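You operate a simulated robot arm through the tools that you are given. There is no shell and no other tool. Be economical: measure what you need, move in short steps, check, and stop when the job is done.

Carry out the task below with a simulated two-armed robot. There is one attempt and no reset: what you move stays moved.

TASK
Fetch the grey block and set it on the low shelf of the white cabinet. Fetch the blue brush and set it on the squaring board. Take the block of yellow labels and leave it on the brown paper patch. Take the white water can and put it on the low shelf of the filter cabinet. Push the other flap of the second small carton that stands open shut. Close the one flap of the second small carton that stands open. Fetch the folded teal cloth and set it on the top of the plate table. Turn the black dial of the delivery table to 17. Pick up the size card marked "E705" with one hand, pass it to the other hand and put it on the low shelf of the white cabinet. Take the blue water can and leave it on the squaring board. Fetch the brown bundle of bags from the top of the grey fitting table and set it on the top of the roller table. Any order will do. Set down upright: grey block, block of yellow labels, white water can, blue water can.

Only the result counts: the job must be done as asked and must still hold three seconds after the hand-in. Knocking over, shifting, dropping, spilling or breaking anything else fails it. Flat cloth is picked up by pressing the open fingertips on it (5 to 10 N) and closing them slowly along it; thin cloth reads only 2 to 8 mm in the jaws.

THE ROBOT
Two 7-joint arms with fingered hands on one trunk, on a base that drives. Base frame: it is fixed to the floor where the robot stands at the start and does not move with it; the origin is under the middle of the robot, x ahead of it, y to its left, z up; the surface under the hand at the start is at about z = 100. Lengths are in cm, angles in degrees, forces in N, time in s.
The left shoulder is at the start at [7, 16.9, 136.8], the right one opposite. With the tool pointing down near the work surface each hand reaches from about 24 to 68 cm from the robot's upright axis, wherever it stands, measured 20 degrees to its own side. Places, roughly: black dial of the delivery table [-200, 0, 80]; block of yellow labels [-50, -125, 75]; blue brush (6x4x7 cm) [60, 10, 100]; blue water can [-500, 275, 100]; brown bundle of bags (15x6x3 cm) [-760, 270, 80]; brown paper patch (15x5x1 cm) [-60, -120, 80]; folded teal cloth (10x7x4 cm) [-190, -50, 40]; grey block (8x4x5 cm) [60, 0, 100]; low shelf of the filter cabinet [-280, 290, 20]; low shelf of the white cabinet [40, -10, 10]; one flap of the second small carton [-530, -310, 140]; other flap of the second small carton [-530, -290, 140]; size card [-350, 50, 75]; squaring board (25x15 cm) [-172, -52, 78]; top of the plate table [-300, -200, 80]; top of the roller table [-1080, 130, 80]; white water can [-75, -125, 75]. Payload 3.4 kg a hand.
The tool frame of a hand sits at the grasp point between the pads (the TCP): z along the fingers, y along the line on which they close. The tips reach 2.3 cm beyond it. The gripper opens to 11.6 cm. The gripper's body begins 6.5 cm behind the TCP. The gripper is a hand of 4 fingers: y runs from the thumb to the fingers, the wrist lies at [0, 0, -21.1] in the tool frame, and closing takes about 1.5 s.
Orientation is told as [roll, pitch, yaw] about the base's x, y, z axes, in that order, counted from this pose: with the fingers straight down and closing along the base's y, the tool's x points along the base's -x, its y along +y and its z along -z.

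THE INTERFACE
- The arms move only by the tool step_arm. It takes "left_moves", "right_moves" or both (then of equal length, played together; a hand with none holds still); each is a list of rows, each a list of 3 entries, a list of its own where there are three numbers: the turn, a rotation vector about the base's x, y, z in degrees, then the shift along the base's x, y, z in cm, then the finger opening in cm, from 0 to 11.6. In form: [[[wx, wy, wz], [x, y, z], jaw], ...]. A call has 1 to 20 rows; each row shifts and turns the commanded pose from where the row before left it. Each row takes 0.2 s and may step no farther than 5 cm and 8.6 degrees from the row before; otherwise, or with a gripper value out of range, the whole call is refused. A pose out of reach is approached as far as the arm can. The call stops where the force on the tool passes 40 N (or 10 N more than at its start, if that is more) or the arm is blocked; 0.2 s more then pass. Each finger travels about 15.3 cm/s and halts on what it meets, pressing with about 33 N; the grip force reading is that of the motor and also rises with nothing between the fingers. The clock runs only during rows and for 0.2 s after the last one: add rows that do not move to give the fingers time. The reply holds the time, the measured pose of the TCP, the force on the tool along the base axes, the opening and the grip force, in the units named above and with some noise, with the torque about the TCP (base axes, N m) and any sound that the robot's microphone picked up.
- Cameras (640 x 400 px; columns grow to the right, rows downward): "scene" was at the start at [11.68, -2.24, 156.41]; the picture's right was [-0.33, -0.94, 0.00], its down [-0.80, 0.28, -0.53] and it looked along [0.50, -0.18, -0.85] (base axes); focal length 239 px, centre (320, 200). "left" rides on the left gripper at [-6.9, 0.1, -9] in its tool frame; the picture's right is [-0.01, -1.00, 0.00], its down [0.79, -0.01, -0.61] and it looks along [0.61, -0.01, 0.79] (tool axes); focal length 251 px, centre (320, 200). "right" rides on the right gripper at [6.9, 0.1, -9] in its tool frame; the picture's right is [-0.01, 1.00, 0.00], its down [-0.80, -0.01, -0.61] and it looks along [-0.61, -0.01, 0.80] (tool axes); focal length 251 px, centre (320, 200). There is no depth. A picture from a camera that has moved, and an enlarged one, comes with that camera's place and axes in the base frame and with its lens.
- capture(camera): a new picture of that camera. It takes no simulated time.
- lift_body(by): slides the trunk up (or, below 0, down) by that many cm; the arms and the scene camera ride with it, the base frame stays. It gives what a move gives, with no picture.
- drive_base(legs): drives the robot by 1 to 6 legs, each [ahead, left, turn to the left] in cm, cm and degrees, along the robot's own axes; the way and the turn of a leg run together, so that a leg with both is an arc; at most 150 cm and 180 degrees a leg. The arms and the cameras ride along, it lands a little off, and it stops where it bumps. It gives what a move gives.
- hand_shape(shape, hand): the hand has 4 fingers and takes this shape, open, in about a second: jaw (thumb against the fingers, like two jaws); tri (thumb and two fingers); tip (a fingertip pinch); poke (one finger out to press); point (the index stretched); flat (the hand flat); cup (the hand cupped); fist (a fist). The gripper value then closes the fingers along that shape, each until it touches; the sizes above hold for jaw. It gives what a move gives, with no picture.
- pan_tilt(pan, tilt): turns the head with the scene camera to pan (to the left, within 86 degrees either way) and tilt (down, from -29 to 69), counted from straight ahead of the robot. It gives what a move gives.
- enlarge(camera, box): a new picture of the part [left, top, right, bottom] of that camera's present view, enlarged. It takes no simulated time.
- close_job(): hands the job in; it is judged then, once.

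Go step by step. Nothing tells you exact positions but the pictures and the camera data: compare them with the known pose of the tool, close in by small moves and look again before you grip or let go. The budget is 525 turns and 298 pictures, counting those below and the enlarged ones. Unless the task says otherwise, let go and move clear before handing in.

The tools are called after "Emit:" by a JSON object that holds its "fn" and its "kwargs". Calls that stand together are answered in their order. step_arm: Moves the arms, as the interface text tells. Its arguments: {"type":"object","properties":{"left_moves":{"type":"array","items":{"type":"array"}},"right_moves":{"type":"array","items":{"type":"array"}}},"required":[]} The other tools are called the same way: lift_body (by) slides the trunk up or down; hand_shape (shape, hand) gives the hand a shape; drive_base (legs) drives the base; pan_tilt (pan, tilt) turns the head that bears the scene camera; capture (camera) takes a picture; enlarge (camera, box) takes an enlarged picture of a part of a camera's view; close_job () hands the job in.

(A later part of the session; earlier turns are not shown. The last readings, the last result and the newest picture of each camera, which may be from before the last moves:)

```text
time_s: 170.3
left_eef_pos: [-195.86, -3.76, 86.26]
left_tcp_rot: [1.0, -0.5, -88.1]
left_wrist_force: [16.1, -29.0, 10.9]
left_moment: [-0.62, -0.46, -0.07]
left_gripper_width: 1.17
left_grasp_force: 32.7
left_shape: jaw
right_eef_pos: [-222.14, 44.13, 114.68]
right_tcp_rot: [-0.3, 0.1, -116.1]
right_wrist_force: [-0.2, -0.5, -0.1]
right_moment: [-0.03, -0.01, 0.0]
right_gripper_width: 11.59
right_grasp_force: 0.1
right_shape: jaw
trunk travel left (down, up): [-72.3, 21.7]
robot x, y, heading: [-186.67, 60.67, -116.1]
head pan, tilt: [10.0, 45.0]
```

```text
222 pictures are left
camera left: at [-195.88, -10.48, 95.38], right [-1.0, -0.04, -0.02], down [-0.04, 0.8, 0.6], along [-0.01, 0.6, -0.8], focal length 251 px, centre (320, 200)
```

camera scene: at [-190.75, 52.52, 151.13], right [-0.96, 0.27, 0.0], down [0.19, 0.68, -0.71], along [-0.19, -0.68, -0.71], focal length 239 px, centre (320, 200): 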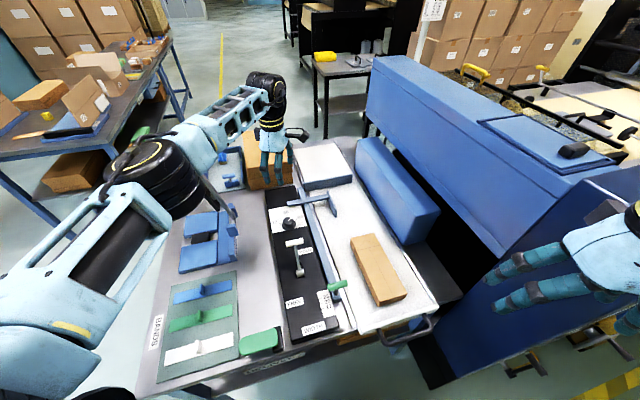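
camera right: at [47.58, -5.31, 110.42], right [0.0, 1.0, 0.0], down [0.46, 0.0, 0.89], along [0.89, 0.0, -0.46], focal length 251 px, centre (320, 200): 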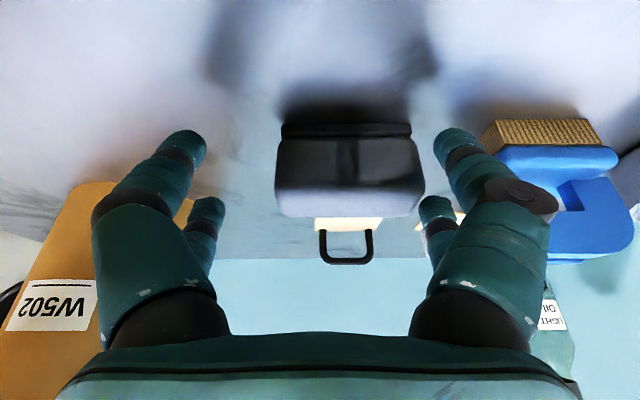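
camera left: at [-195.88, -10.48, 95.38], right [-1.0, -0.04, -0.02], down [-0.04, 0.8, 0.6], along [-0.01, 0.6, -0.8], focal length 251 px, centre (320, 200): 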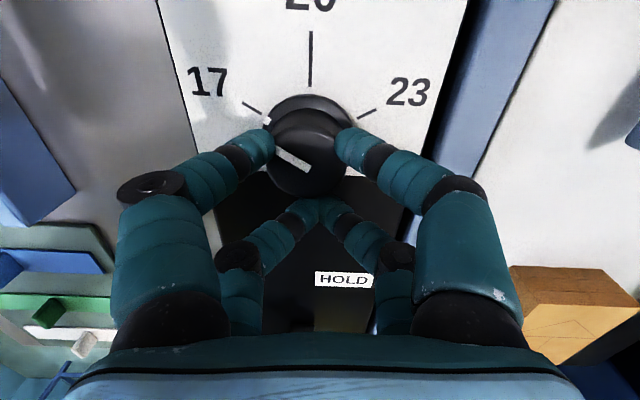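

Emit:
{"fn": "enlarge", "kwargs": {"camera": "left", "box": [220, 60, 400, 210]}}

```text
2.67 times, centred on (310, 135) of left
camera zoom: at [-195.88, -10.48, 95.38], right [-1.0, -0.04, -0.02], down [-0.04, 0.8, 0.6], along [-0.01, 0.6, -0.8], focal length 670 px, centre (347, 373)
```

zoom: 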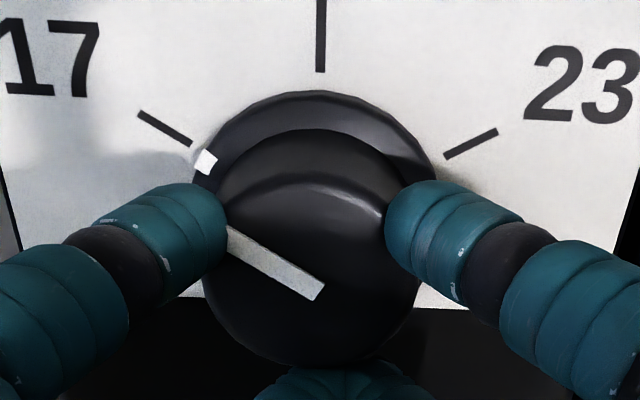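

Pointer is very near 17. Release gently, rise and inspect.

Emit:
{"fn": "step_arm", "kwargs": {"left_moves": [[[0, 0, 0], [0.1, -0.4, 0], 2], [[0, 0, 0], [0, 0, 0], 3], [[0, 0, 0], [0, 0, 0], 4.5], [[0, 0, 0], [0, 0, 0], 6], [[0, 0, 0], [0, 0, 0], 6], [[0, 0, 0], [0, 0, 3], 6], [[0, 0, 0], [0, 0, 4], 6], [[0, 0, 0], [0, -2, 4], 6], [[0, 0, 0], [0, 0, 0], 6]]}}

Emit:
{"fn": "enlarge", "kwargs": {"camera": "left", "box": [240, 40, 400, 160]}}

```text
time_s: 172.3
left_eef_pos: [-196.32, -5.7, 97.46]
left_tcp_rot: [0.8, -0.5, -88.2]
left_wrist_force: [-0.2, 0.1, 0.5]
left_moment: [-0.01, 0.0, 0.01]
left_gripper_width: 5.95
left_grasp_force: 0.1
left_shape: jaw
right_eef_pos: [-222.48, 44.57, 114.47]
right_tcp_rot: [-0.1, 0.1, -116.0]
right_wrist_force: [0.1, -0.9, -0.4]
right_moment: [0.0, 0.01, 0.0]
right_gripper_width: 11.6
right_grasp_force: 0.0
right_shape: jaw
trunk travel left (down, up): [-72.3, 21.7]
robot x, y, heading: [-186.96, 60.42, -115.9]
head pan, tilt: [10.0, 45.0]
```

```text
3.33 times, centred on (320, 100) of left
camera zoom: at [-196.26, -12.5, 106.55], right [-1.0, -0.04, -0.02], down [-0.04, 0.8, 0.6], along [-0.01, 0.6, -0.8], focal length 838 px, centre (320, 533)
```

zoom: 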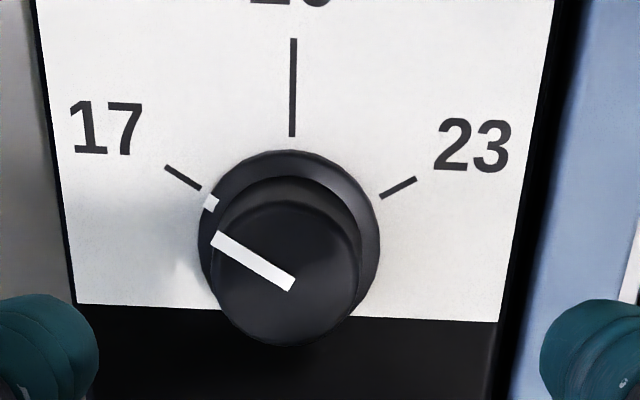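

Pointer is aligned with 17. Dial done. Next the packing bench: I raise the trunk, back off and drive around to face its near end.

Emit:
{"fn": "lift_body", "kwargs": {"by": 21}}

Emit:
{"fn": "drive_base", "kwargs": {"legs": [[-28, 0, 0], [0, 0, 26], [0, 110, 0], [80, 0, 0]]}}

Emit:
{"fn": "pan_tilt", "kwargs": {"pan": 0, "tilt": 45}}

Emit:
{"fn": "capture", "kwargs": {"camera": "scene"}}

```text
time_s: 174.5
left_eef_pos: [-196.39, -5.67, 118.44]
left_tcp_rot: [0.8, -0.5, -88.2]
left_wrist_force: [-0.9, -0.8, 0.4]
left_moment: [0.01, 0.03, -0.01]
left_gripper_width: 5.98
left_grasp_force: 0.2
left_shape: jaw
right_eef_pos: [-222.56, 44.63, 135.74]
right_tcp_rot: [0.0, -0.1, -115.9]
right_wrist_force: [0.0, 0.2, 0.8]
right_moment: [0.03, -0.05, 0.01]
right_gripper_width: 11.58
right_grasp_force: 0.1
right_shape: jaw
trunk travel left (down, up): [-93.3, 0.7]
robot x, y, heading: [-186.44, 60.25, -115.9]
head pan, tilt: [10.0, 45.0]
```

```text
time_s: 186.9
left_eef_pos: [-44.59, -57.52, 118.6]
left_tcp_rot: [0.8, -0.6, -62.1]
left_wrist_force: [0.7, -0.3, -0.7]
left_moment: [-0.01, -0.01, 0.01]
left_gripper_width: 5.98
left_grasp_force: 0.1
left_shape: jaw
right_eef_pos: [-90.1, -23.81, 135.64]
right_tcp_rot: [0.0, -0.2, -90.0]
right_wrist_force: [-0.2, 0.0, 1.4]
right_moment: [-0.02, 0.02, 0.01]
right_gripper_width: 11.59
right_grasp_force: 0.0
right_shape: jaw
trunk travel left (down, up): [-93.3, 0.7]
robot x, y, heading: [-65.56, 6.2, -89.6]
head pan, tilt: [10.0, 45.0]
```

```text
time_s: 187.6
left_eef_pos: [-44.47, -57.69, 118.31]
left_tcp_rot: [0.9, -0.6, -62.0]
left_wrist_force: [-0.4, -0.4, 0.0]
left_moment: [0.02, 0.01, -0.01]
left_gripper_width: 5.98
left_grasp_force: 0.0
left_shape: jaw
right_eef_pos: [-90.08, -23.93, 135.62]
right_tcp_rot: [0.0, 0.0, -89.9]
right_wrist_force: [0.3, 0.4, 0.6]
right_moment: [0.04, -0.01, 0.03]
right_gripper_width: 11.6
right_grasp_force: 0.1
right_shape: jaw
trunk travel left (down, up): [-93.3, 0.7]
robot x, y, heading: [-65.13, 5.98, -89.7]
head pan, tilt: [0.0, 45.0]
```

```text
219 pictures are left
camera scene: at [-64.97, -7.11, 163.93], right [-1.0, 0.0, 0.0], down [0.0, 0.71, -0.71], along [0.0, -0.71, -0.71], focal length 239 px, centre (320, 200)
```

scene: 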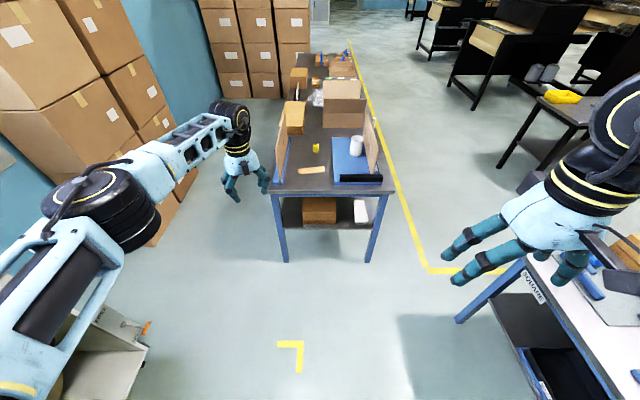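

The bench is ahead: yellow block ≈ [-62, -140], patch ≈ [-60, -121], white can ≈ [-88, -140], with upright brown panels on both sides. I pull the left hand back, approach and look closer.

Emit:
{"fn": "step_arm", "kwargs": {"left_moves": [[[0, 0, 0], [0, 4.5, 1], 6], [[0, 0, 0], [0, 4.5, 1], 6], [[0, 0, 0], [0, 4.5, 1], 6], [[0, 0, 0], [0, 4.5, 1], 6], [[0, 0, 0], [0, 0, 0], 6]]}}

Emit:
{"fn": "drive_base", "kwargs": {"legs": [[0, -12, 0], [80, 0, 0]]}}

Emit:
{"fn": "pan_tilt", "kwargs": {"pan": 5, "tilt": 55}}

Emit:
{"fn": "capture", "kwargs": {"camera": "scene"}}

```text
time_s: 188.8
left_eef_pos: [-44.38, -39.48, 122.25]
left_tcp_rot: [0.9, -0.5, -62.0]
left_wrist_force: [0.2, -0.1, -0.4]
left_moment: [0.02, 0.02, 0.06]
left_gripper_width: 5.98
left_grasp_force: 0.0
left_shape: jaw
right_eef_pos: [-90.1, -23.99, 135.53]
right_tcp_rot: [0.0, -0.1, -89.9]
right_wrist_force: [0.7, 0.2, -0.1]
right_moment: [0.0, -0.02, 0.01]
right_gripper_width: 11.6
right_grasp_force: 0.0
right_shape: jaw
trunk travel left (down, up): [-93.3, 0.7]
robot x, y, heading: [-65.51, 5.83, -90.0]
head pan, tilt: [0.0, 45.0]
```

```text
time_s: 193.9
left_eef_pos: [-56.08, -118.87, 122.27]
left_tcp_rot: [0.9, -0.6, -62.2]
left_wrist_force: [-0.5, -0.1, -0.5]
left_moment: [0.0, 0.01, 0.0]
left_gripper_width: 5.96
left_grasp_force: 0.0
left_shape: jaw
right_eef_pos: [-101.82, -103.48, 135.58]
right_tcp_rot: [0.0, -0.1, -90.0]
right_wrist_force: [-0.2, 0.3, 0.8]
right_moment: [-0.02, -0.02, 0.0]
right_gripper_width: 11.59
right_grasp_force: 0.0
right_shape: jaw
trunk travel left (down, up): [-93.3, 0.7]
robot x, y, heading: [-76.98, -73.95, -89.8]
head pan, tilt: [0.0, 45.0]
```

```text
time_s: 194.6
left_eef_pos: [-56.09, -119.15, 122.21]
left_tcp_rot: [1.0, -0.5, -62.0]
left_wrist_force: [-0.1, 0.5, 0.0]
left_moment: [0.01, 0.02, -0.01]
left_gripper_width: 5.99
left_grasp_force: 0.0
left_shape: jaw
right_eef_pos: [-101.83, -103.56, 135.71]
right_tcp_rot: [0.0, -0.1, -90.0]
right_wrist_force: [0.1, 0.0, 0.8]
right_moment: [-0.03, -0.01, -0.04]
right_gripper_width: 11.62
right_grasp_force: 0.1
right_shape: jaw
trunk travel left (down, up): [-93.3, 0.7]
robot x, y, heading: [-77.22, -73.44, -89.8]
head pan, tilt: [5.0, 55.0]
```

```text
218 pictures are left
camera scene: at [-76.0, -85.68, 162.59], right [-1.0, -0.09, 0.0], down [-0.07, 0.82, -0.57], along [0.05, -0.57, -0.82], focal length 239 px, centre (320, 200)
```

scene: 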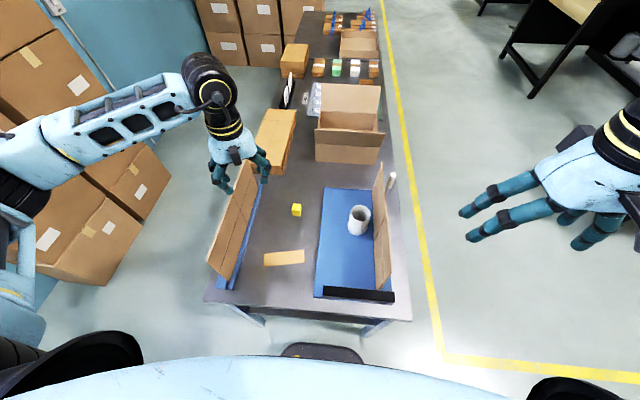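

Emit:
{"fn": "enlarge", "kwargs": {"camera": "scene", "box": [200, 150, 420, 310]}}

Emit:
{"fn": "drive_base", "kwargs": {"legs": [[6, -3, 0]]}}

```text
2.50 times, centred on (310, 230) of scene
camera zoom: at [-76.0, -85.68, 162.59], right [-1.0, -0.09, 0.0], down [-0.07, 0.82, -0.57], along [0.05, -0.57, -0.82], focal length 597 px, centre (345, 125)
```

zoom: 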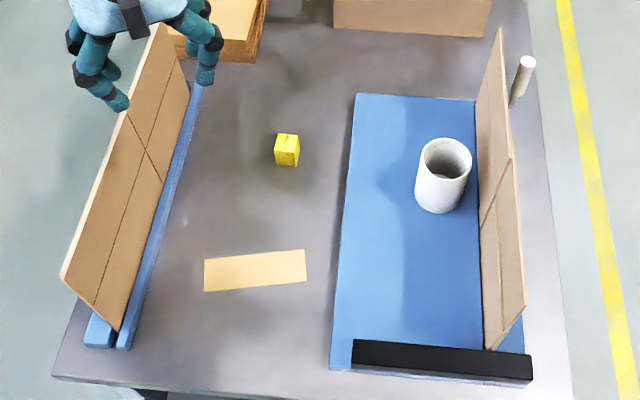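

```text
time_s: 195.6
left_eef_pos: [-58.59, -124.12, 122.62]
left_tcp_rot: [0.5, -0.8, -62.0]
left_wrist_force: [-0.1, 0.1, -0.6]
left_moment: [-0.05, 0.02, 0.01]
left_gripper_width: 5.98
left_grasp_force: 0.0
left_shape: jaw
right_eef_pos: [-104.22, -108.37, 136.01]
right_tcp_rot: [-0.4, -0.4, -89.9]
right_wrist_force: [0.6, 0.7, -0.4]
right_moment: [-0.07, 0.03, -0.03]
right_gripper_width: 11.56
right_grasp_force: 0.0
right_shape: jaw
trunk travel left (down, up): [-93.3, 0.7]
robot x, y, heading: [-79.75, -79.66, -89.6]
head pan, tilt: [5.0, 55.0]
```

The upright panels (tops z≈97) flank the spot. I'll stand further right so the left forearm comes in more from the front, and keep the trunk rather high so the forearm clears the left panel.

Emit:
{"fn": "drive_base", "kwargs": {"legs": [[0, -14, 0]]}}

Emit:
{"fn": "step_arm", "kwargs": {"left_moves": [[[0, 0, -7], [4, -3, 0], 7], [[0, 0, -7], [4, -3, 0], 7], [[0, 0, -7], [3.5, -3, 0], 7], [[0, 0, -7], [0, -4, 0], 7], [[0, 0, 0], [0, -2, 0], 7], [[0, 0, 0], [0, 0, 0], 7]]}}

Emit:
{"fn": "capture", "kwargs": {"camera": "scene"}}

```text
time_s: 196.9
left_eef_pos: [-68.38, -122.25, 122.28]
left_tcp_rot: [1.0, -0.5, -59.9]
left_wrist_force: [1.1, 2.2, 0.1]
left_moment: [-0.14, 0.11, 0.03]
left_gripper_width: 5.97
left_grasp_force: 0.1
left_shape: jaw
right_eef_pos: [-114.64, -108.45, 135.67]
right_tcp_rot: [-0.1, 0.0, -87.8]
right_wrist_force: [0.1, -1.3, -0.9]
right_moment: [0.12, 0.14, -0.01]
right_gripper_width: 11.59
right_grasp_force: 0.0
right_shape: jaw
trunk travel left (down, up): [-93.3, 0.7]
robot x, y, heading: [-90.88, -77.57, -87.5]
head pan, tilt: [5.0, 55.0]
```

```text
time_s: 198.3
left_eef_pos: [-56.75, -137.11, 122.22]
left_tcp_rot: [0.9, -0.6, -87.9]
left_wrist_force: [0.3, -0.2, -0.3]
left_moment: [-0.02, 0.03, 0.06]
left_gripper_width: 6.97
left_grasp_force: 0.0
left_shape: jaw
right_eef_pos: [-114.65, -108.15, 135.78]
right_tcp_rot: [0.0, -0.1, -87.7]
right_wrist_force: [0.3, 1.0, 0.7]
right_moment: [0.02, -0.01, 0.04]
right_gripper_width: 11.57
right_grasp_force: 0.1
right_shape: jaw
trunk travel left (down, up): [-93.3, 0.7]
robot x, y, heading: [-90.99, -77.53, -87.8]
head pan, tilt: [5.0, 55.0]
```

```text
216 pictures are left
camera scene: at [-89.44, -89.44, 162.6], right [-0.99, -0.13, 0.0], down [-0.1, 0.81, -0.57], along [0.07, -0.57, -0.82], focal length 239 px, centre (320, 200)
```

scene: 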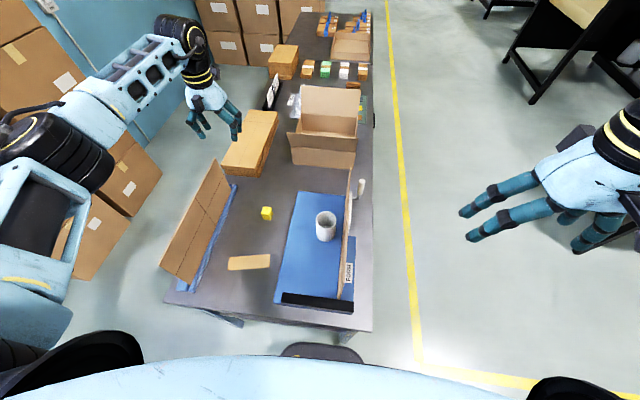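

Emit:
{"fn": "step_arm", "kwargs": {"left_moves": [[[0, 0, 0], [-3.8, -2, 0], 7], [[0, 0, 0], [0, 0, 0], 7]]}}

Emit:
{"fn": "lift_body", "kwargs": {"by": -15}}

Emit:
{"fn": "step_arm", "kwargs": {"left_moves": [[[0, 0, 0], [0, 0, -4], 7], [[0, 0, 0], [0, 0, -4], 7], [[0, 0, 0], [0, 0, -4], 7], [[0, 0, 0], [0, 0, 0], 7]]}}

Emit:
{"fn": "capture", "kwargs": {"camera": "left"}}

Emit:
{"fn": "capture", "kwargs": {"camera": "scene"}}

```text
time_s: 198.9
left_eef_pos: [-60.74, -139.21, 122.32]
left_tcp_rot: [1.1, -0.5, -87.9]
left_wrist_force: [-0.9, 0.4, 0.2]
left_moment: [0.03, -0.01, 0.01]
left_gripper_width: 6.97
left_grasp_force: 0.0
left_shape: jaw
right_eef_pos: [-114.73, -108.31, 135.56]
right_tcp_rot: [0.1, -0.1, -87.8]
right_wrist_force: [0.0, 0.3, -0.7]
right_moment: [0.02, 0.0, 0.0]
right_gripper_width: 11.61
right_grasp_force: 0.2
right_shape: jaw
trunk travel left (down, up): [-93.3, 0.7]
robot x, y, heading: [-90.95, -77.32, -87.6]
head pan, tilt: [5.0, 55.0]
```

```text
time_s: 200.7
left_eef_pos: [-60.66, -139.24, 107.16]
left_tcp_rot: [1.1, -0.5, -87.9]
left_wrist_force: [0.2, 0.6, -0.4]
left_moment: [0.02, -0.02, -0.03]
left_gripper_width: 6.96
left_grasp_force: 0.0
left_shape: jaw
right_eef_pos: [-114.56, -108.46, 120.54]
right_tcp_rot: [0.0, -0.1, -87.8]
right_wrist_force: [-0.9, -0.4, 1.0]
right_moment: [0.02, 0.02, -0.02]
right_gripper_width: 11.57
right_grasp_force: 0.1
right_shape: jaw
trunk travel left (down, up): [-78.3, 15.7]
robot x, y, heading: [-90.77, -77.39, -87.7]
head pan, tilt: [5.0, 55.0]
```

```text
time_s: 201.7
left_eef_pos: [-60.68, -139.09, 95.07]
left_tcp_rot: [1.0, -0.5, -87.9]
left_wrist_force: [0.0, 0.1, 1.5]
left_moment: [0.0, 0.0, 0.02]
left_gripper_width: 6.95
left_grasp_force: 0.0
left_shape: jaw
right_eef_pos: [-114.65, -108.29, 120.63]
right_tcp_rot: [0.0, -0.1, -87.8]
right_wrist_force: [-0.5, -0.2, 0.1]
right_moment: [0.0, 0.01, 0.01]
right_gripper_width: 11.6
right_grasp_force: 0.1
right_shape: jaw
trunk travel left (down, up): [-78.3, 15.7]
robot x, y, heading: [-91.0, -77.7, -87.7]
head pan, tilt: [5.0, 55.0]
```

```text
215 pictures are left
camera left: at [-60.6, -146.03, 104.27], right [-1.0, -0.04, -0.02], down [-0.05, 0.8, 0.6], along [-0.01, 0.6, -0.8], focal length 251 px, centre (320, 200)
```

left: 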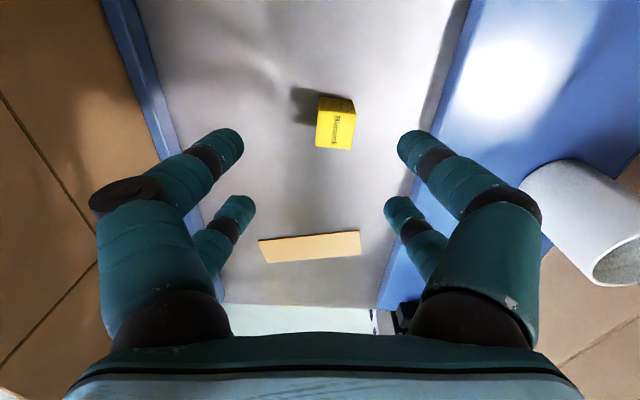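

```text
214 pictures are left
camera scene: at [-89.52, -89.58, 147.59], right [-0.99, -0.13, 0.0], down [-0.1, 0.81, -0.57], along [0.07, -0.57, -0.82], focal length 239 px, centre (320, 200)
```

scene: 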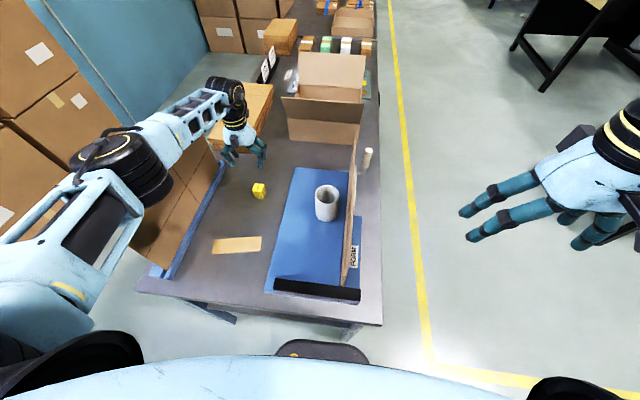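

Yellow block ≈ [-62.0, -136.7]. The elbow would come near the panel if I just go down, so I raise the trunk, tilt the hand 30° forward and reach down with a straighter arm; also move the base slightly ahead.

Emit:
{"fn": "lift_body", "kwargs": {"by": 15}}

Emit:
{"fn": "drive_base", "kwargs": {"legs": [[3.5, 0, -2]]}}

Emit:
{"fn": "step_arm", "kwargs": {"left_moves": [[[-7.5, 0, 0], [0, 0, 0], 7], [[-7.5, 0, 0], [0, 0, 0], 7], [[-7.5, 0, 0], [0, 0, 0], 7], [[-7.5, 0, 0], [0, 0, 0], 7], [[0, 0, 0], [0, 0, 0], 7]]}}

Emit:
{"fn": "capture", "kwargs": {"camera": "left"}}

Emit:
{"fn": "capture", "kwargs": {"camera": "scene"}}

```text
time_s: 203.4
left_eef_pos: [-60.79, -139.21, 110.25]
left_tcp_rot: [0.9, -0.5, -88.0]
left_wrist_force: [0.0, -0.5, -0.4]
left_moment: [0.01, -0.03, -0.03]
left_gripper_width: 6.92
left_grasp_force: 0.1
left_shape: jaw
right_eef_pos: [-114.53, -108.34, 135.65]
right_tcp_rot: [-0.1, -0.1, -87.8]
right_wrist_force: [0.0, 0.6, -0.5]
right_moment: [-0.01, -0.02, -0.04]
right_gripper_width: 11.61
right_grasp_force: 0.1
right_shape: jaw
trunk travel left (down, up): [-93.3, 0.7]
robot x, y, heading: [-90.89, -77.5, -87.8]
head pan, tilt: [5.0, 55.0]
```

```text
time_s: 204.1
left_eef_pos: [-60.71, -139.3, 110.21]
left_tcp_rot: [0.9, -0.5, -88.0]
left_wrist_force: [0.3, 0.2, -0.3]
left_moment: [0.0, -0.01, -0.04]
left_gripper_width: 6.96
left_grasp_force: 0.0
left_shape: jaw
right_eef_pos: [-114.59, -108.33, 135.56]
right_tcp_rot: [0.0, -0.1, -87.8]
right_wrist_force: [0.5, 0.3, 0.7]
right_moment: [-0.03, -0.02, 0.03]
right_gripper_width: 11.62
right_grasp_force: 0.1
right_shape: jaw
trunk travel left (down, up): [-93.3, 0.7]
robot x, y, heading: [-90.93, -77.25, -87.8]
head pan, tilt: [5.0, 55.0]
stopped in leg 1: the robot was blocked; the commanded pose is now the measured one
```

```text
time_s: 205.3
left_eef_pos: [-60.59, -139.21, 110.22]
left_tcp_rot: [-0.2, -30.6, -87.6]
left_wrist_force: [-0.6, 0.4, -0.1]
left_moment: [0.01, -0.02, -0.02]
left_gripper_width: 6.92
left_grasp_force: 0.2
left_shape: jaw
right_eef_pos: [-114.63, -108.28, 135.6]
right_tcp_rot: [0.0, -0.1, -87.8]
right_wrist_force: [0.6, -0.9, -0.2]
right_moment: [-0.03, 0.0, 0.02]
right_gripper_width: 11.62
right_grasp_force: 0.0
right_shape: jaw
trunk travel left (down, up): [-93.3, 0.7]
robot x, y, heading: [-90.93, -77.36, -87.4]
head pan, tilt: [5.0, 55.0]
```

```text
213 pictures are left
camera left: at [-60.61, -140.61, 121.48], right [-1.0, -0.05, 0.01], down [-0.05, 0.99, 0.12], along [-0.01, 0.12, -0.99], focal length 251 px, centre (320, 200)
```

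left: 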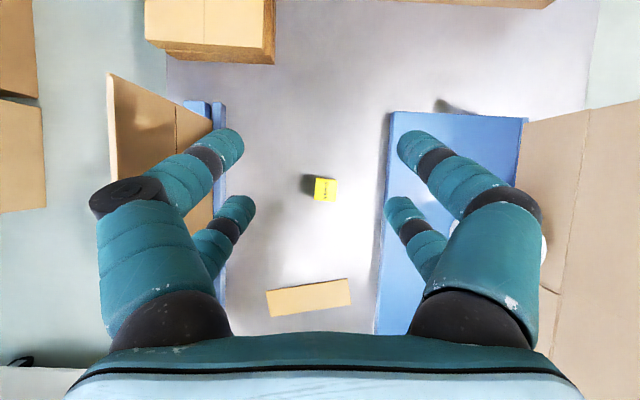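

```text
212 pictures are left
camera scene: at [-89.48, -89.59, 162.59], right [-0.99, -0.13, 0.0], down [-0.1, 0.81, -0.57], along [0.07, -0.57, -0.82], focal length 239 px, centre (320, 200)
```

scene: 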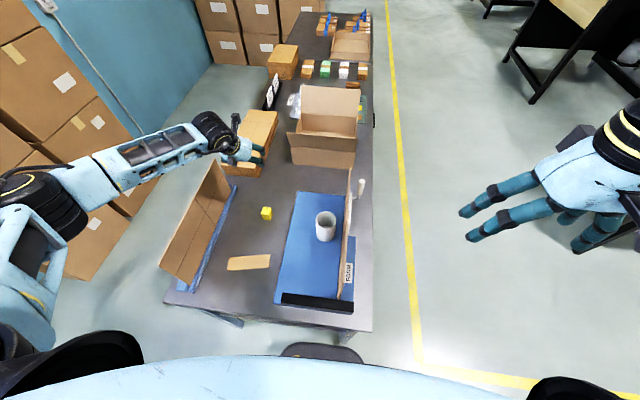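

Emit:
{"fn": "step_arm", "kwargs": {"left_moves": [[[0, 0, 0], [-1.3, 2, -4], 7], [[0, 0, 0], [0, 0, -4], 7], [[0, 0, 0], [0, 0, -4], 7], [[0, 0, 0], [0, 0, -4], 7], [[0, 0, 0], [0, 0, -3], 7], [[0, 0, 0], [0, 0, 0], 7]]}}

Emit:
{"fn": "capture", "kwargs": {"camera": "scene"}}

Emit:
{"fn": "capture", "kwargs": {"camera": "left"}}

```text
time_s: 206.7
left_eef_pos: [-61.9, -137.19, 91.21]
left_tcp_rot: [-0.3, -30.5, -87.7]
left_wrist_force: [-0.6, 0.7, -1.2]
left_moment: [-0.02, 0.01, 0.01]
left_gripper_width: 6.96
left_grasp_force: 0.1
left_shape: jaw
right_eef_pos: [-114.6, -108.35, 135.55]
right_tcp_rot: [0.0, -0.1, -87.8]
right_wrist_force: [0.3, 0.0, 0.2]
right_moment: [-0.03, -0.01, -0.02]
right_gripper_width: 11.6
right_grasp_force: 0.0
right_shape: jaw
trunk travel left (down, up): [-93.3, 0.7]
robot x, y, heading: [-90.56, -77.2, -87.7]
head pan, tilt: [5.0, 55.0]
```

```text
211 pictures are left
camera scene: at [-89.52, -89.63, 162.59], right [-0.99, -0.13, 0.0], down [-0.1, 0.81, -0.57], along [0.07, -0.57, -0.82], focal length 239 px, centre (320, 200)
```

scene: 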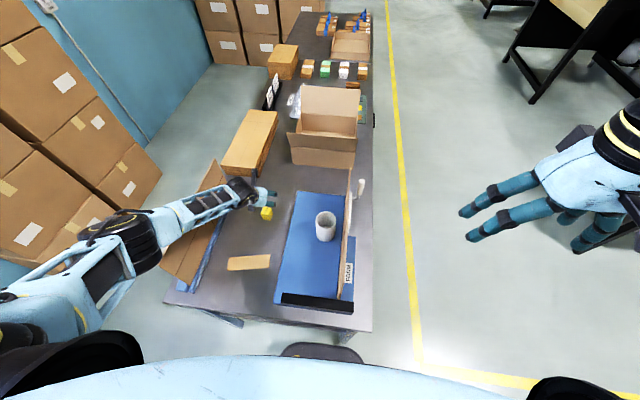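

```text
210 pictures are left
camera left: at [-61.99, -138.57, 102.44], right [-1.0, -0.05, 0.01], down [-0.05, 0.99, 0.12], along [-0.01, 0.12, -0.99], focal length 251 px, centre (320, 200)
```

left: 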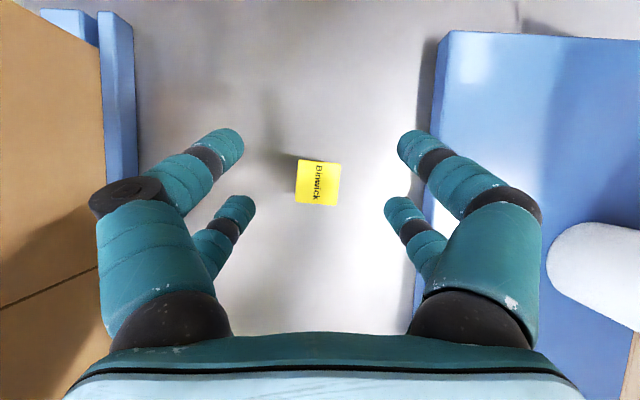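

Elbow stays above the panel; block is centred. Descend to z≈78.5.

Emit:
{"fn": "step_arm", "kwargs": {"left_moves": [[[0, 0, 0], [0, 0, -4], 7], [[0, 0, 0], [0, 0, -4], 7], [[0, 0, 0], [0, 0, -2], 7], [[0, 0, 0], [0, 0, -1.5], 7], [[0, 0, 0], [0, 0, 0], 7]]}}

Emit:
{"fn": "capture", "kwargs": {"camera": "left"}}

Emit:
{"fn": "capture", "kwargs": {"camera": "scene"}}

```text
time_s: 207.9
left_eef_pos: [-61.89, -135.64, 84.17]
left_tcp_rot: [-0.2, -30.5, -87.7]
left_wrist_force: [0.0, 0.6, 0.6]
left_moment: [-0.01, 0.01, 0.02]
left_gripper_width: 6.95
left_grasp_force: 0.1
left_shape: jaw
left hand out of reach, approached as far as the arm can: row 2, 3, 4
right_eef_pos: [-114.65, -108.4, 135.69]
right_tcp_rot: [0.1, 0.1, -87.7]
right_wrist_force: [-1.0, -0.1, -0.2]
right_moment: [0.02, 0.01, -0.01]
right_gripper_width: 11.58
right_grasp_force: 0.1
right_shape: jaw
trunk travel left (down, up): [-93.3, 0.7]
robot x, y, heading: [-90.69, -77.51, -87.7]
head pan, tilt: [5.0, 55.0]
```

```text
209 pictures are left
camera left: at [-61.73, -136.93, 95.5], right [-1.0, -0.05, 0.01], down [-0.05, 0.99, 0.12], along [-0.01, 0.12, -0.99], focal length 251 px, centre (320, 200)
```

left: 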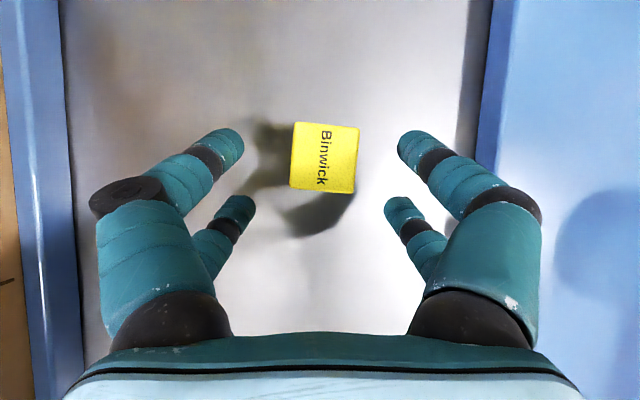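

```text
208 pictures are left
camera scene: at [-89.62, -89.66, 162.58], right [-0.99, -0.13, 0.0], down [-0.1, 0.81, -0.57], along [0.07, -0.57, -0.82], focal length 239 px, centre (320, 200)
```

scene: 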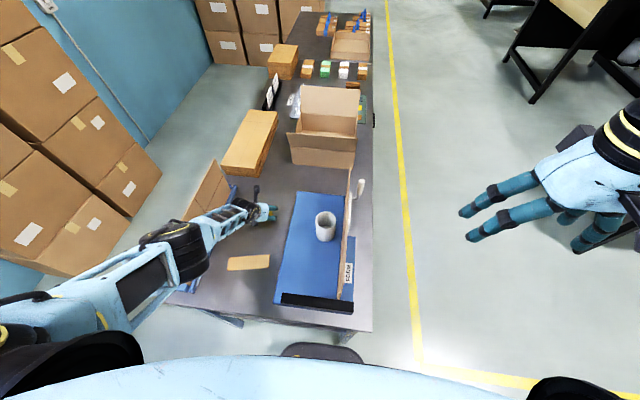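

Emit:
{"fn": "lift_body", "kwargs": {"by": -3}}

Emit:
{"fn": "step_arm", "kwargs": {"left_moves": [[[0, 0, 0], [-0.2, -1.5, 0], 7], [[0, 0, 0], [0, 0, 0], 7]]}}

Emit:
{"fn": "lift_body", "kwargs": {"by": -2.8}}

Emit:
{"fn": "capture", "kwargs": {"camera": "left"}}

Emit:
{"fn": "enlarge", "kwargs": {"camera": "scene", "box": [120, 140, 320, 300]}}

```text
time_s: 208.6
left_eef_pos: [-61.8, -135.33, 81.25]
left_tcp_rot: [-0.1, -30.5, -87.8]
left_wrist_force: [-0.3, -0.3, 0.8]
left_moment: [0.01, -0.03, -0.04]
left_gripper_width: 6.95
left_grasp_force: 0.1
left_shape: jaw
right_eef_pos: [-114.61, -108.28, 132.66]
right_tcp_rot: [0.1, -0.1, -87.8]
right_wrist_force: [-0.3, 0.0, -0.3]
right_moment: [-0.02, -0.01, -0.01]
right_gripper_width: 11.56
right_grasp_force: 0.1
right_shape: jaw
trunk travel left (down, up): [-90.3, 3.7]
robot x, y, heading: [-90.71, -77.6, -87.3]
head pan, tilt: [5.0, 55.0]
```

```text
time_s: 209.2
left_eef_pos: [-61.76, -135.54, 81.29]
left_tcp_rot: [-0.2, -30.5, -87.7]
left_wrist_force: [-1.5, -0.4, 2.3]
left_moment: [0.03, -0.08, 0.0]
left_gripper_width: 6.94
left_grasp_force: 0.1
left_shape: jaw
left hand out of reach, approached as far as the arm can: row 1
right_eef_pos: [-114.65, -108.33, 132.65]
right_tcp_rot: [0.0, -0.1, -87.9]
right_wrist_force: [0.0, 0.7, 0.4]
right_moment: [0.01, -0.04, -0.01]
right_gripper_width: 11.58
right_grasp_force: 0.1
right_shape: jaw
trunk travel left (down, up): [-90.3, 3.7]
robot x, y, heading: [-90.65, -77.36, -87.8]
head pan, tilt: [5.0, 55.0]
```

```text
time_s: 209.6
left_eef_pos: [-61.88, -135.68, 81.15]
left_tcp_rot: [-0.2, -31.3, -87.7]
left_wrist_force: [-0.9, 6.4, 19.3]
left_moment: [0.39, -0.17, 0.08]
left_gripper_width: 6.93
left_grasp_force: 0.0
left_shape: jaw
right_eef_pos: [-114.86, -107.9, 132.03]
right_tcp_rot: [0.2, -0.3, -87.8]
right_wrist_force: [0.0, -0.2, -0.4]
right_moment: [0.01, 0.0, -0.03]
right_gripper_width: 11.58
right_grasp_force: 0.0
right_shape: jaw
trunk travel left (down, up): [-89.6, 4.4]
robot x, y, heading: [-90.67, -77.34, -87.7]
head pan, tilt: [5.0, 55.0]
stopped: the force on the tool passed its limit at 49 N (the readings are from after the stop); the commanded pose is now the measured one
```

```text
207 pictures are left
camera left: at [-61.77, -136.92, 92.49], right [-1.0, -0.05, 0.01], down [-0.05, 0.99, 0.11], along [-0.01, 0.11, -0.99], focal length 251 px, centre (320, 200)
```

left: 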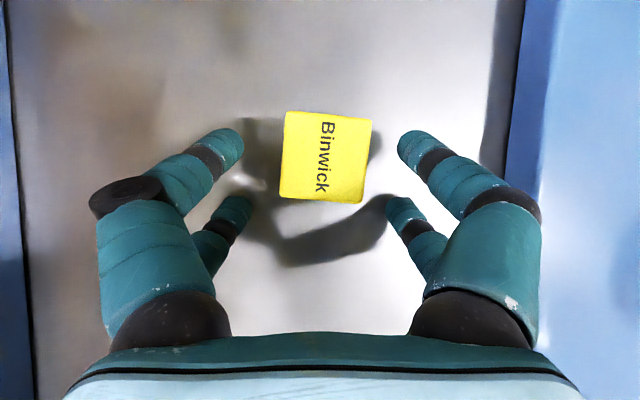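

```text
2.50 times, centred on (220, 220) of scene
camera zoom: at [-89.77, -89.04, 158.94], right [-0.99, -0.13, 0.0], down [-0.1, 0.81, -0.58], along [0.07, -0.57, -0.82], focal length 597 px, centre (570, 150)
```

zoom: 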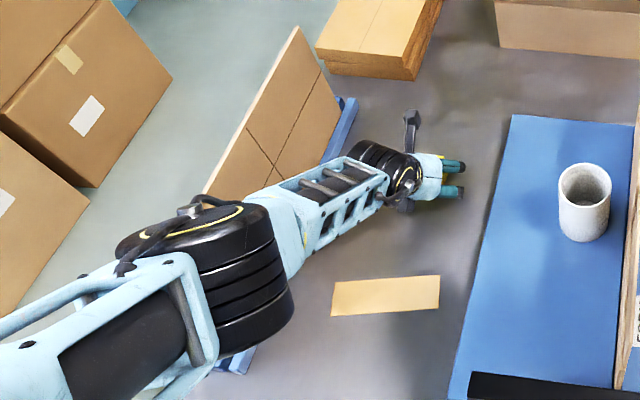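

Contact was the rear fingertips on the bench (surface ≈ z 78). The left arm can't reach well here without the panel interfering, so I retreat and use the right arm from the other side, where its elbow stays between the panels.

Emit:
{"fn": "step_arm", "kwargs": {"left_moves": [[[0, 0, 0], [0, 0, 4], 7], [[0, 0, 0], [0, 0, 4], 7], [[0, 0, 0], [0, 0, 4], 7], [[0, 0, 0], [0, 0, 4], 7], [[7.5, 0, 0], [0, 3, 4], 7], [[7.5, 0, 0], [0, 3, 4], 7], [[7.5, 0, 0], [0, 3, 4], 7], [[7.5, 0, 0], [0, 3, 4], 7], [[0, 0, 0], [0, 4, 3], 7], [[0, 0, 0], [0, 4, 3], 7], [[0, 0, 0], [0, 4, 0], 7]]}}

Emit:
{"fn": "capture", "kwargs": {"camera": "scene"}}

```text
time_s: 212.0
left_eef_pos: [-61.74, -111.76, 118.87]
left_tcp_rot: [1.0, -1.0, -88.0]
left_wrist_force: [-0.7, 0.6, 0.1]
left_moment: [-0.03, 0.01, 0.01]
left_gripper_width: 6.99
left_grasp_force: 0.1
left_shape: jaw
right_eef_pos: [-114.53, -108.31, 132.0]
right_tcp_rot: [0.0, -0.2, -87.7]
right_wrist_force: [0.8, -0.3, 0.0]
right_moment: [-0.03, -0.01, 0.0]
right_gripper_width: 11.58
right_grasp_force: 0.1
right_shape: jaw
trunk travel left (down, up): [-89.6, 4.4]
robot x, y, heading: [-90.96, -77.73, -87.5]
head pan, tilt: [5.0, 55.0]
```

```text
205 pictures are left
camera scene: at [-89.49, -89.41, 158.91], right [-0.99, -0.13, 0.0], down [-0.1, 0.81, -0.57], along [0.07, -0.57, -0.82], focal length 239 px, centre (320, 200)
```

scene: 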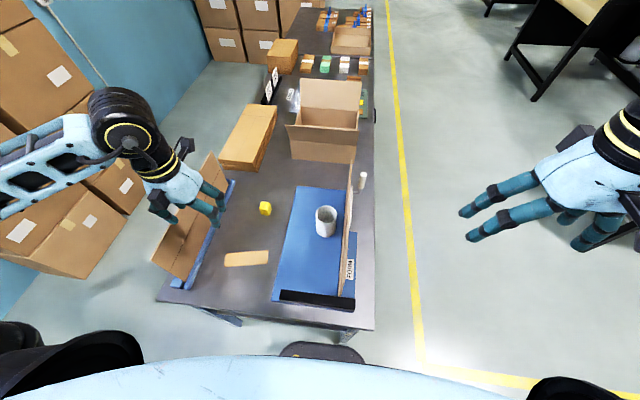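

Emit:
{"fn": "drive_base", "kwargs": {"legs": [[-8, 0, -2.4], [0, 62, 0], [8, 0, 0]]}}

Emit:
{"fn": "pan_tilt", "kwargs": {"pan": -15, "tilt": 55}}

Emit:
{"fn": "capture", "kwargs": {"camera": "scene"}}

```text
time_s: 217.0
left_eef_pos: [-2.03, -113.99, 118.6]
left_tcp_rot: [0.8, -0.6, -90.9]
left_wrist_force: [0.3, -0.4, 0.9]
left_moment: [0.06, 0.03, -0.01]
left_gripper_width: 6.98
left_grasp_force: 0.1
left_shape: jaw
right_eef_pos: [-54.52, -107.66, 131.82]
right_tcp_rot: [0.1, 0.4, -90.7]
right_wrist_force: [-0.8, -1.0, 0.0]
right_moment: [0.02, 0.02, -0.02]
right_gripper_width: 11.62
right_grasp_force: 0.0
right_shape: jaw
trunk travel left (down, up): [-89.6, 4.4]
robot x, y, heading: [-29.1, -77.16, -90.6]
head pan, tilt: [5.0, 55.0]
stopped in leg 3: the robot was blocked; the commanded pose is now the measured one
```

```text
time_s: 217.8
left_eef_pos: [-2.1, -113.19, 118.81]
left_tcp_rot: [1.0, -1.0, -90.9]
left_wrist_force: [0.3, 0.3, 0.3]
left_moment: [0.03, 0.02, -0.03]
left_gripper_width: 7.0
left_grasp_force: 0.1
left_shape: jaw
right_eef_pos: [-54.64, -106.83, 131.89]
right_tcp_rot: [0.0, 0.0, -90.7]
right_wrist_force: [0.0, -0.2, -0.6]
right_moment: [0.02, 0.02, -0.01]
right_gripper_width: 11.58
right_grasp_force: 0.1
right_shape: jaw
trunk travel left (down, up): [-89.6, 4.4]
robot x, y, heading: [-29.45, -77.17, -90.6]
head pan, tilt: [-15.0, 55.0]
```

```text
204 pictures are left
camera scene: at [-31.11, -89.2, 158.9], right [-0.96, 0.27, 0.0], down [0.22, 0.79, -0.57], along [-0.15, -0.55, -0.82], focal length 239 px, centre (320, 200)
```

scene: 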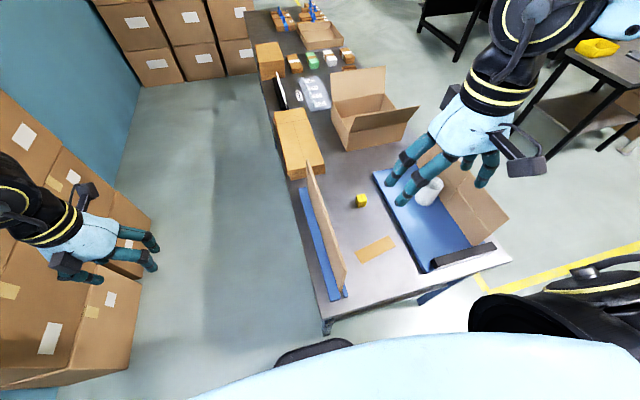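

Emit:
{"fn": "step_arm", "kwargs": {"right_moves": [[[0, 0, 0], [-1.4, -4.5, 0], 8], [[0, 0, 0], [-1.4, -4.5, 0], 8], [[0, 0, 0], [-1.4, -4.5, 0], 8], [[0, 0, 0], [-1.4, -4.5, 0], 8], [[0, 0, 0], [-1.4, -4.5, 0], 8], [[0, 0, 0], [0, -4, 0], 8], [[0, 0, 0], [0, -3.5, 0], 8], [[0, 0, 0], [0, 0, 0], 8]]}}

Emit:
{"fn": "lift_body", "kwargs": {"by": -18}}

Emit:
{"fn": "capture", "kwargs": {"camera": "scene"}}

Emit:
{"fn": "capture", "kwargs": {"camera": "right"}}

```text
time_s: 219.6
left_eef_pos: [-2.17, -113.1, 118.79]
left_tcp_rot: [1.0, -1.0, -90.9]
left_wrist_force: [0.2, -0.6, -0.5]
left_moment: [0.03, -0.03, 0.02]
left_gripper_width: 6.99
left_grasp_force: 0.0
left_shape: jaw
right_eef_pos: [-61.84, -136.27, 131.85]
right_tcp_rot: [0.1, -0.2, -90.7]
right_wrist_force: [-0.4, 0.6, 0.1]
right_moment: [-0.01, 0.0, -0.04]
right_gripper_width: 8.02
right_grasp_force: 0.0
right_shape: jaw
right hand out of reach, approached as far as the arm can: row 7
trunk travel left (down, up): [-89.6, 4.4]
robot x, y, heading: [-29.52, -77.63, -90.7]
head pan, tilt: [-15.0, 55.0]
```

```text
time_s: 221.6
left_eef_pos: [-2.07, -113.22, 100.78]
left_tcp_rot: [0.9, -1.0, -90.9]
left_wrist_force: [0.1, -0.2, 0.0]
left_moment: [-0.02, 0.01, -0.06]
left_gripper_width: 6.98
left_grasp_force: 0.0
left_shape: jaw
right_eef_pos: [-61.68, -136.39, 113.94]
right_tcp_rot: [0.2, -0.2, -90.5]
right_wrist_force: [0.9, 0.6, 1.2]
right_moment: [-0.01, 0.0, -0.01]
right_gripper_width: 8.01
right_grasp_force: 0.0
right_shape: jaw
trunk travel left (down, up): [-71.6, 22.4]
robot x, y, heading: [-29.31, -76.81, -90.8]
head pan, tilt: [-15.0, 55.0]
```

```text
203 pictures are left
camera scene: at [-31.13, -89.16, 140.9], right [-0.96, 0.27, 0.0], down [0.22, 0.79, -0.57], along [-0.15, -0.55, -0.82], focal length 239 px, centre (320, 200)
```

scene: 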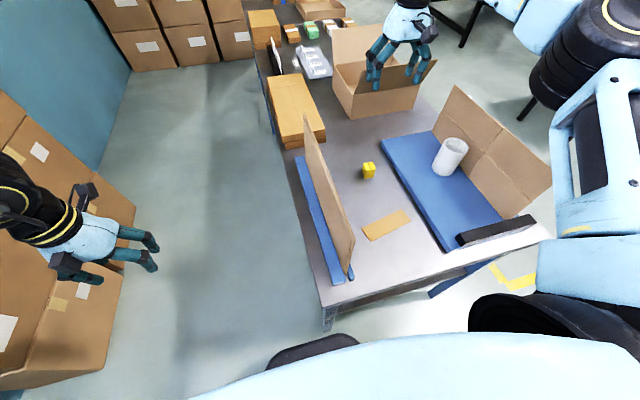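

```text
202 pictures are left
camera right: at [-61.72, -129.5, 122.75], right [1.0, -0.02, 0.0], down [-0.02, -0.79, 0.61], along [-0.01, -0.61, -0.79], focal length 251 px, centre (320, 200)
```

right: 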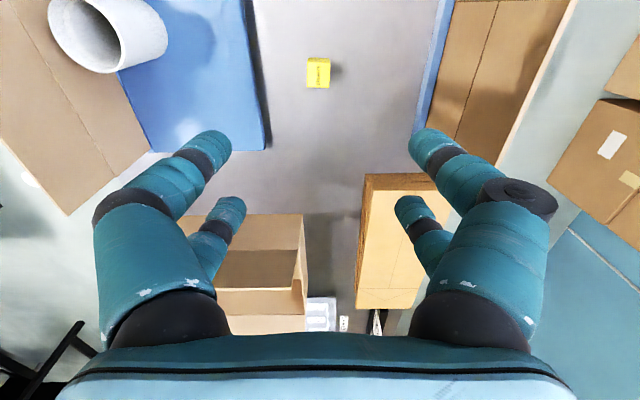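

Emit:
{"fn": "lift_body", "kwargs": {"by": -14}}

Emit:
{"fn": "step_arm", "kwargs": {"right_moves": [[[0, 0, 0], [0, 0, -4], 8], [[0, 0, 0], [0, 0, -4], 8], [[0, 0, 0], [-0.2, -0.8, -3], 8], [[0, 0, 0], [0, 0, 0], 8]]}}

Emit:
{"fn": "capture", "kwargs": {"camera": "scene"}}

Emit:
{"fn": "capture", "kwargs": {"camera": "right"}}

```text
time_s: 223.3
left_eef_pos: [-2.07, -113.22, 86.8]
left_tcp_rot: [1.0, -1.0, -90.9]
left_wrist_force: [0.2, -0.6, -0.5]
left_moment: [0.01, 0.02, -0.01]
left_gripper_width: 7.0
left_grasp_force: 0.1
left_shape: jaw
right_eef_pos: [-61.69, -136.34, 99.91]
right_tcp_rot: [0.1, -0.2, -90.8]
right_wrist_force: [-0.7, -0.8, 0.1]
right_moment: [-0.01, -0.01, -0.03]
right_gripper_width: 8.03
right_grasp_force: 0.1
right_shape: jaw
trunk travel left (down, up): [-57.6, 36.4]
robot x, y, heading: [-29.83, -77.34, -90.8]
head pan, tilt: [-15.0, 55.0]
```

```text
time_s: 224.3
left_eef_pos: [-2.05, -113.1, 86.77]
left_tcp_rot: [0.8, -1.0, -90.9]
left_wrist_force: [0.2, 0.5, 0.2]
left_moment: [0.03, -0.01, -0.01]
left_gripper_width: 6.97
left_grasp_force: 0.1
left_shape: jaw
right_eef_pos: [-61.94, -136.45, 88.86]
right_tcp_rot: [0.1, -0.3, -90.7]
right_wrist_force: [-0.1, -0.4, 0.5]
right_moment: [-0.02, -0.02, -0.01]
right_gripper_width: 8.04
right_grasp_force: 0.0
right_shape: jaw
right hand out of reach, approached as far as the arm can: row 3
trunk travel left (down, up): [-57.6, 36.4]
robot x, y, heading: [-29.59, -77.28, -90.8]
head pan, tilt: [-15.0, 55.0]
```

```text
201 pictures are left
camera scene: at [-31.11, -89.14, 126.9], right [-0.96, 0.27, 0.0], down [0.22, 0.79, -0.57], along [-0.16, -0.55, -0.82], focal length 239 px, centre (320, 200)
```

scene: 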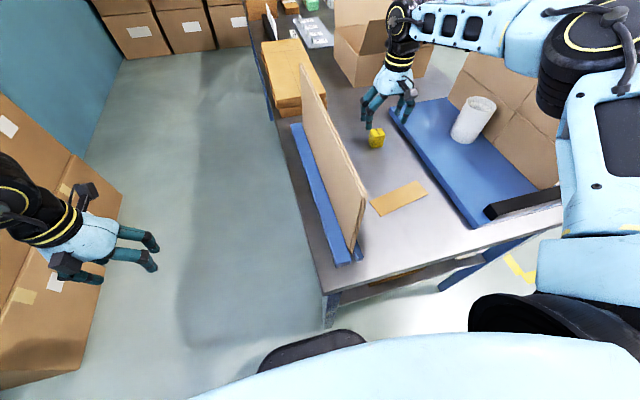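

```text
200 pictures are left
camera right: at [-62.01, -129.6, 97.8], right [1.0, -0.02, 0.0], down [-0.02, -0.79, 0.61], along [-0.01, -0.61, -0.79], focal length 251 px, centre (320, 200)
```

right: 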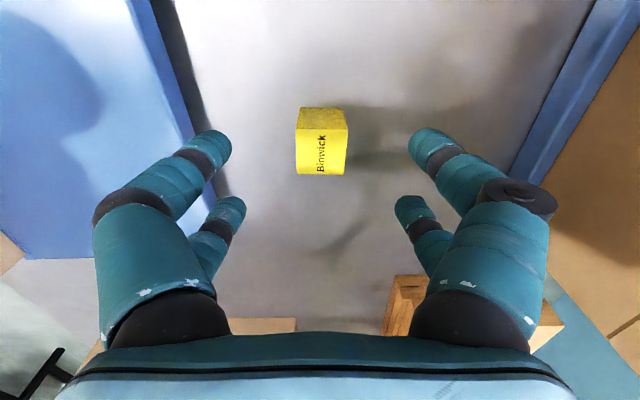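

Check the right elbow's clearance to the right panel.

Emit:
{"fn": "pan_tilt", "kwargs": {"pan": -50, "tilt": 40}}

Emit:
{"fn": "capture", "kwargs": {"camera": "scene"}}

```text
time_s: 225.3
left_eef_pos: [-2.15, -113.26, 86.81]
left_tcp_rot: [0.8, -1.0, -90.9]
left_wrist_force: [-0.6, 0.0, 0.1]
left_moment: [0.01, 0.01, 0.0]
left_gripper_width: 6.98
left_grasp_force: 0.2
left_shape: jaw
right_eef_pos: [-62.0, -136.6, 88.84]
right_tcp_rot: [0.2, -0.3, -90.7]
right_wrist_force: [-0.5, 1.0, 0.0]
right_moment: [0.0, 0.02, -0.01]
right_gripper_width: 8.03
right_grasp_force: 0.1
right_shape: jaw
trunk travel left (down, up): [-57.6, 36.4]
robot x, y, heading: [-29.46, -76.99, -90.7]
head pan, tilt: [-50.0, 40.0]
```

```text
199 pictures are left
camera scene: at [-35.76, -87.62, 128.96], right [-0.63, 0.77, 0.0], down [0.5, 0.41, -0.77], along [-0.59, -0.49, -0.64], focal length 239 px, centre (320, 200)
```

scene: 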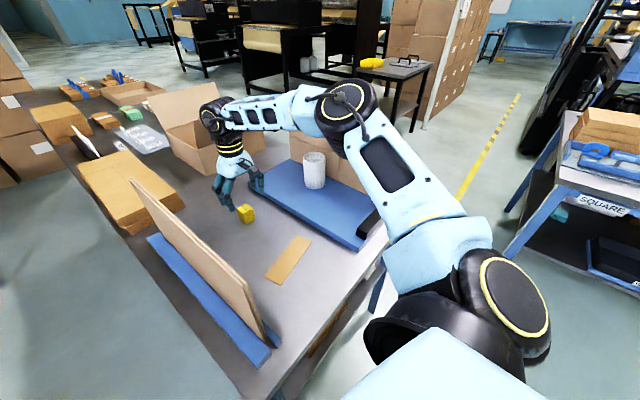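

Elbow is well clear. I tilt the hand 15° for the missing reach, centre on the block ([-62, -137.7]) and lower with the trunk.

Emit:
{"fn": "step_arm", "kwargs": {"right_moves": [[[-7.5, 0, 0], [0, 0, 0], 7], [[-7.5, 0, 0], [0, 0, 0], 7], [[0, 0, 0], [0, -1.1, 0], 7], [[0, 0, 0], [0, 0, 0], 7]]}}

Emit:
{"fn": "lift_body", "kwargs": {"by": -7}}

Emit:
{"fn": "capture", "kwargs": {"camera": "right"}}

```text
time_s: 226.3
left_eef_pos: [-2.13, -113.11, 86.81]
left_tcp_rot: [0.9, -1.0, -90.8]
left_wrist_force: [-0.3, 0.1, 0.2]
left_moment: [-0.02, 0.0, -0.01]
left_gripper_width: 6.98
left_grasp_force: 0.0
left_shape: jaw
right_eef_pos: [-62.0, -137.57, 88.97]
right_tcp_rot: [0.3, -15.4, -90.7]
right_wrist_force: [-0.1, -0.5, 0.2]
right_moment: [0.05, -0.03, 0.01]
right_gripper_width: 7.04
right_grasp_force: 0.0
right_shape: jaw
trunk travel left (down, up): [-57.6, 36.4]
robot x, y, heading: [-29.2, -77.4, -90.8]
head pan, tilt: [-50.0, 40.0]
```

```text
time_s: 227.4
left_eef_pos: [-2.07, -113.12, 79.85]
left_tcp_rot: [1.0, -1.1, -90.9]
left_wrist_force: [-0.3, 0.1, -0.3]
left_moment: [-0.02, -0.01, -0.01]
left_gripper_width: 6.99
left_grasp_force: 0.1
left_shape: jaw
right_eef_pos: [-61.98, -137.6, 81.93]
right_tcp_rot: [0.2, -15.3, -90.8]
right_wrist_force: [-0.3, -0.4, -0.1]
right_moment: [0.01, 0.0, 0.01]
right_gripper_width: 7.08
right_grasp_force: 0.1
right_shape: jaw
trunk travel left (down, up): [-50.6, 43.4]
robot x, y, heading: [-29.23, -77.51, -90.5]
head pan, tilt: [-50.0, 40.0]
```

```text
198 pictures are left
camera right: at [-62.01, -128.63, 88.8], right [1.0, -0.02, 0.01], down [-0.02, -0.61, 0.79], along [-0.01, -0.79, -0.61], focal length 251 px, centre (320, 200)
```

right: 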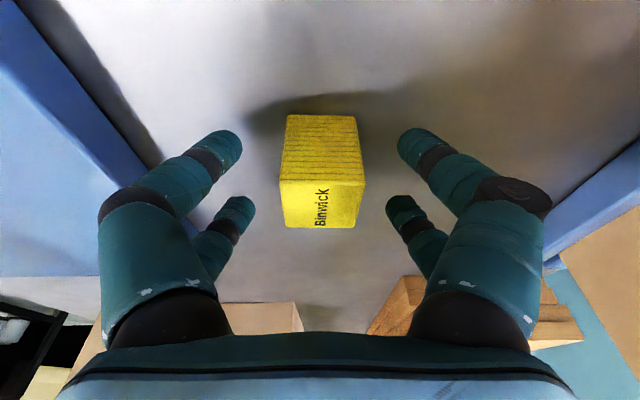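

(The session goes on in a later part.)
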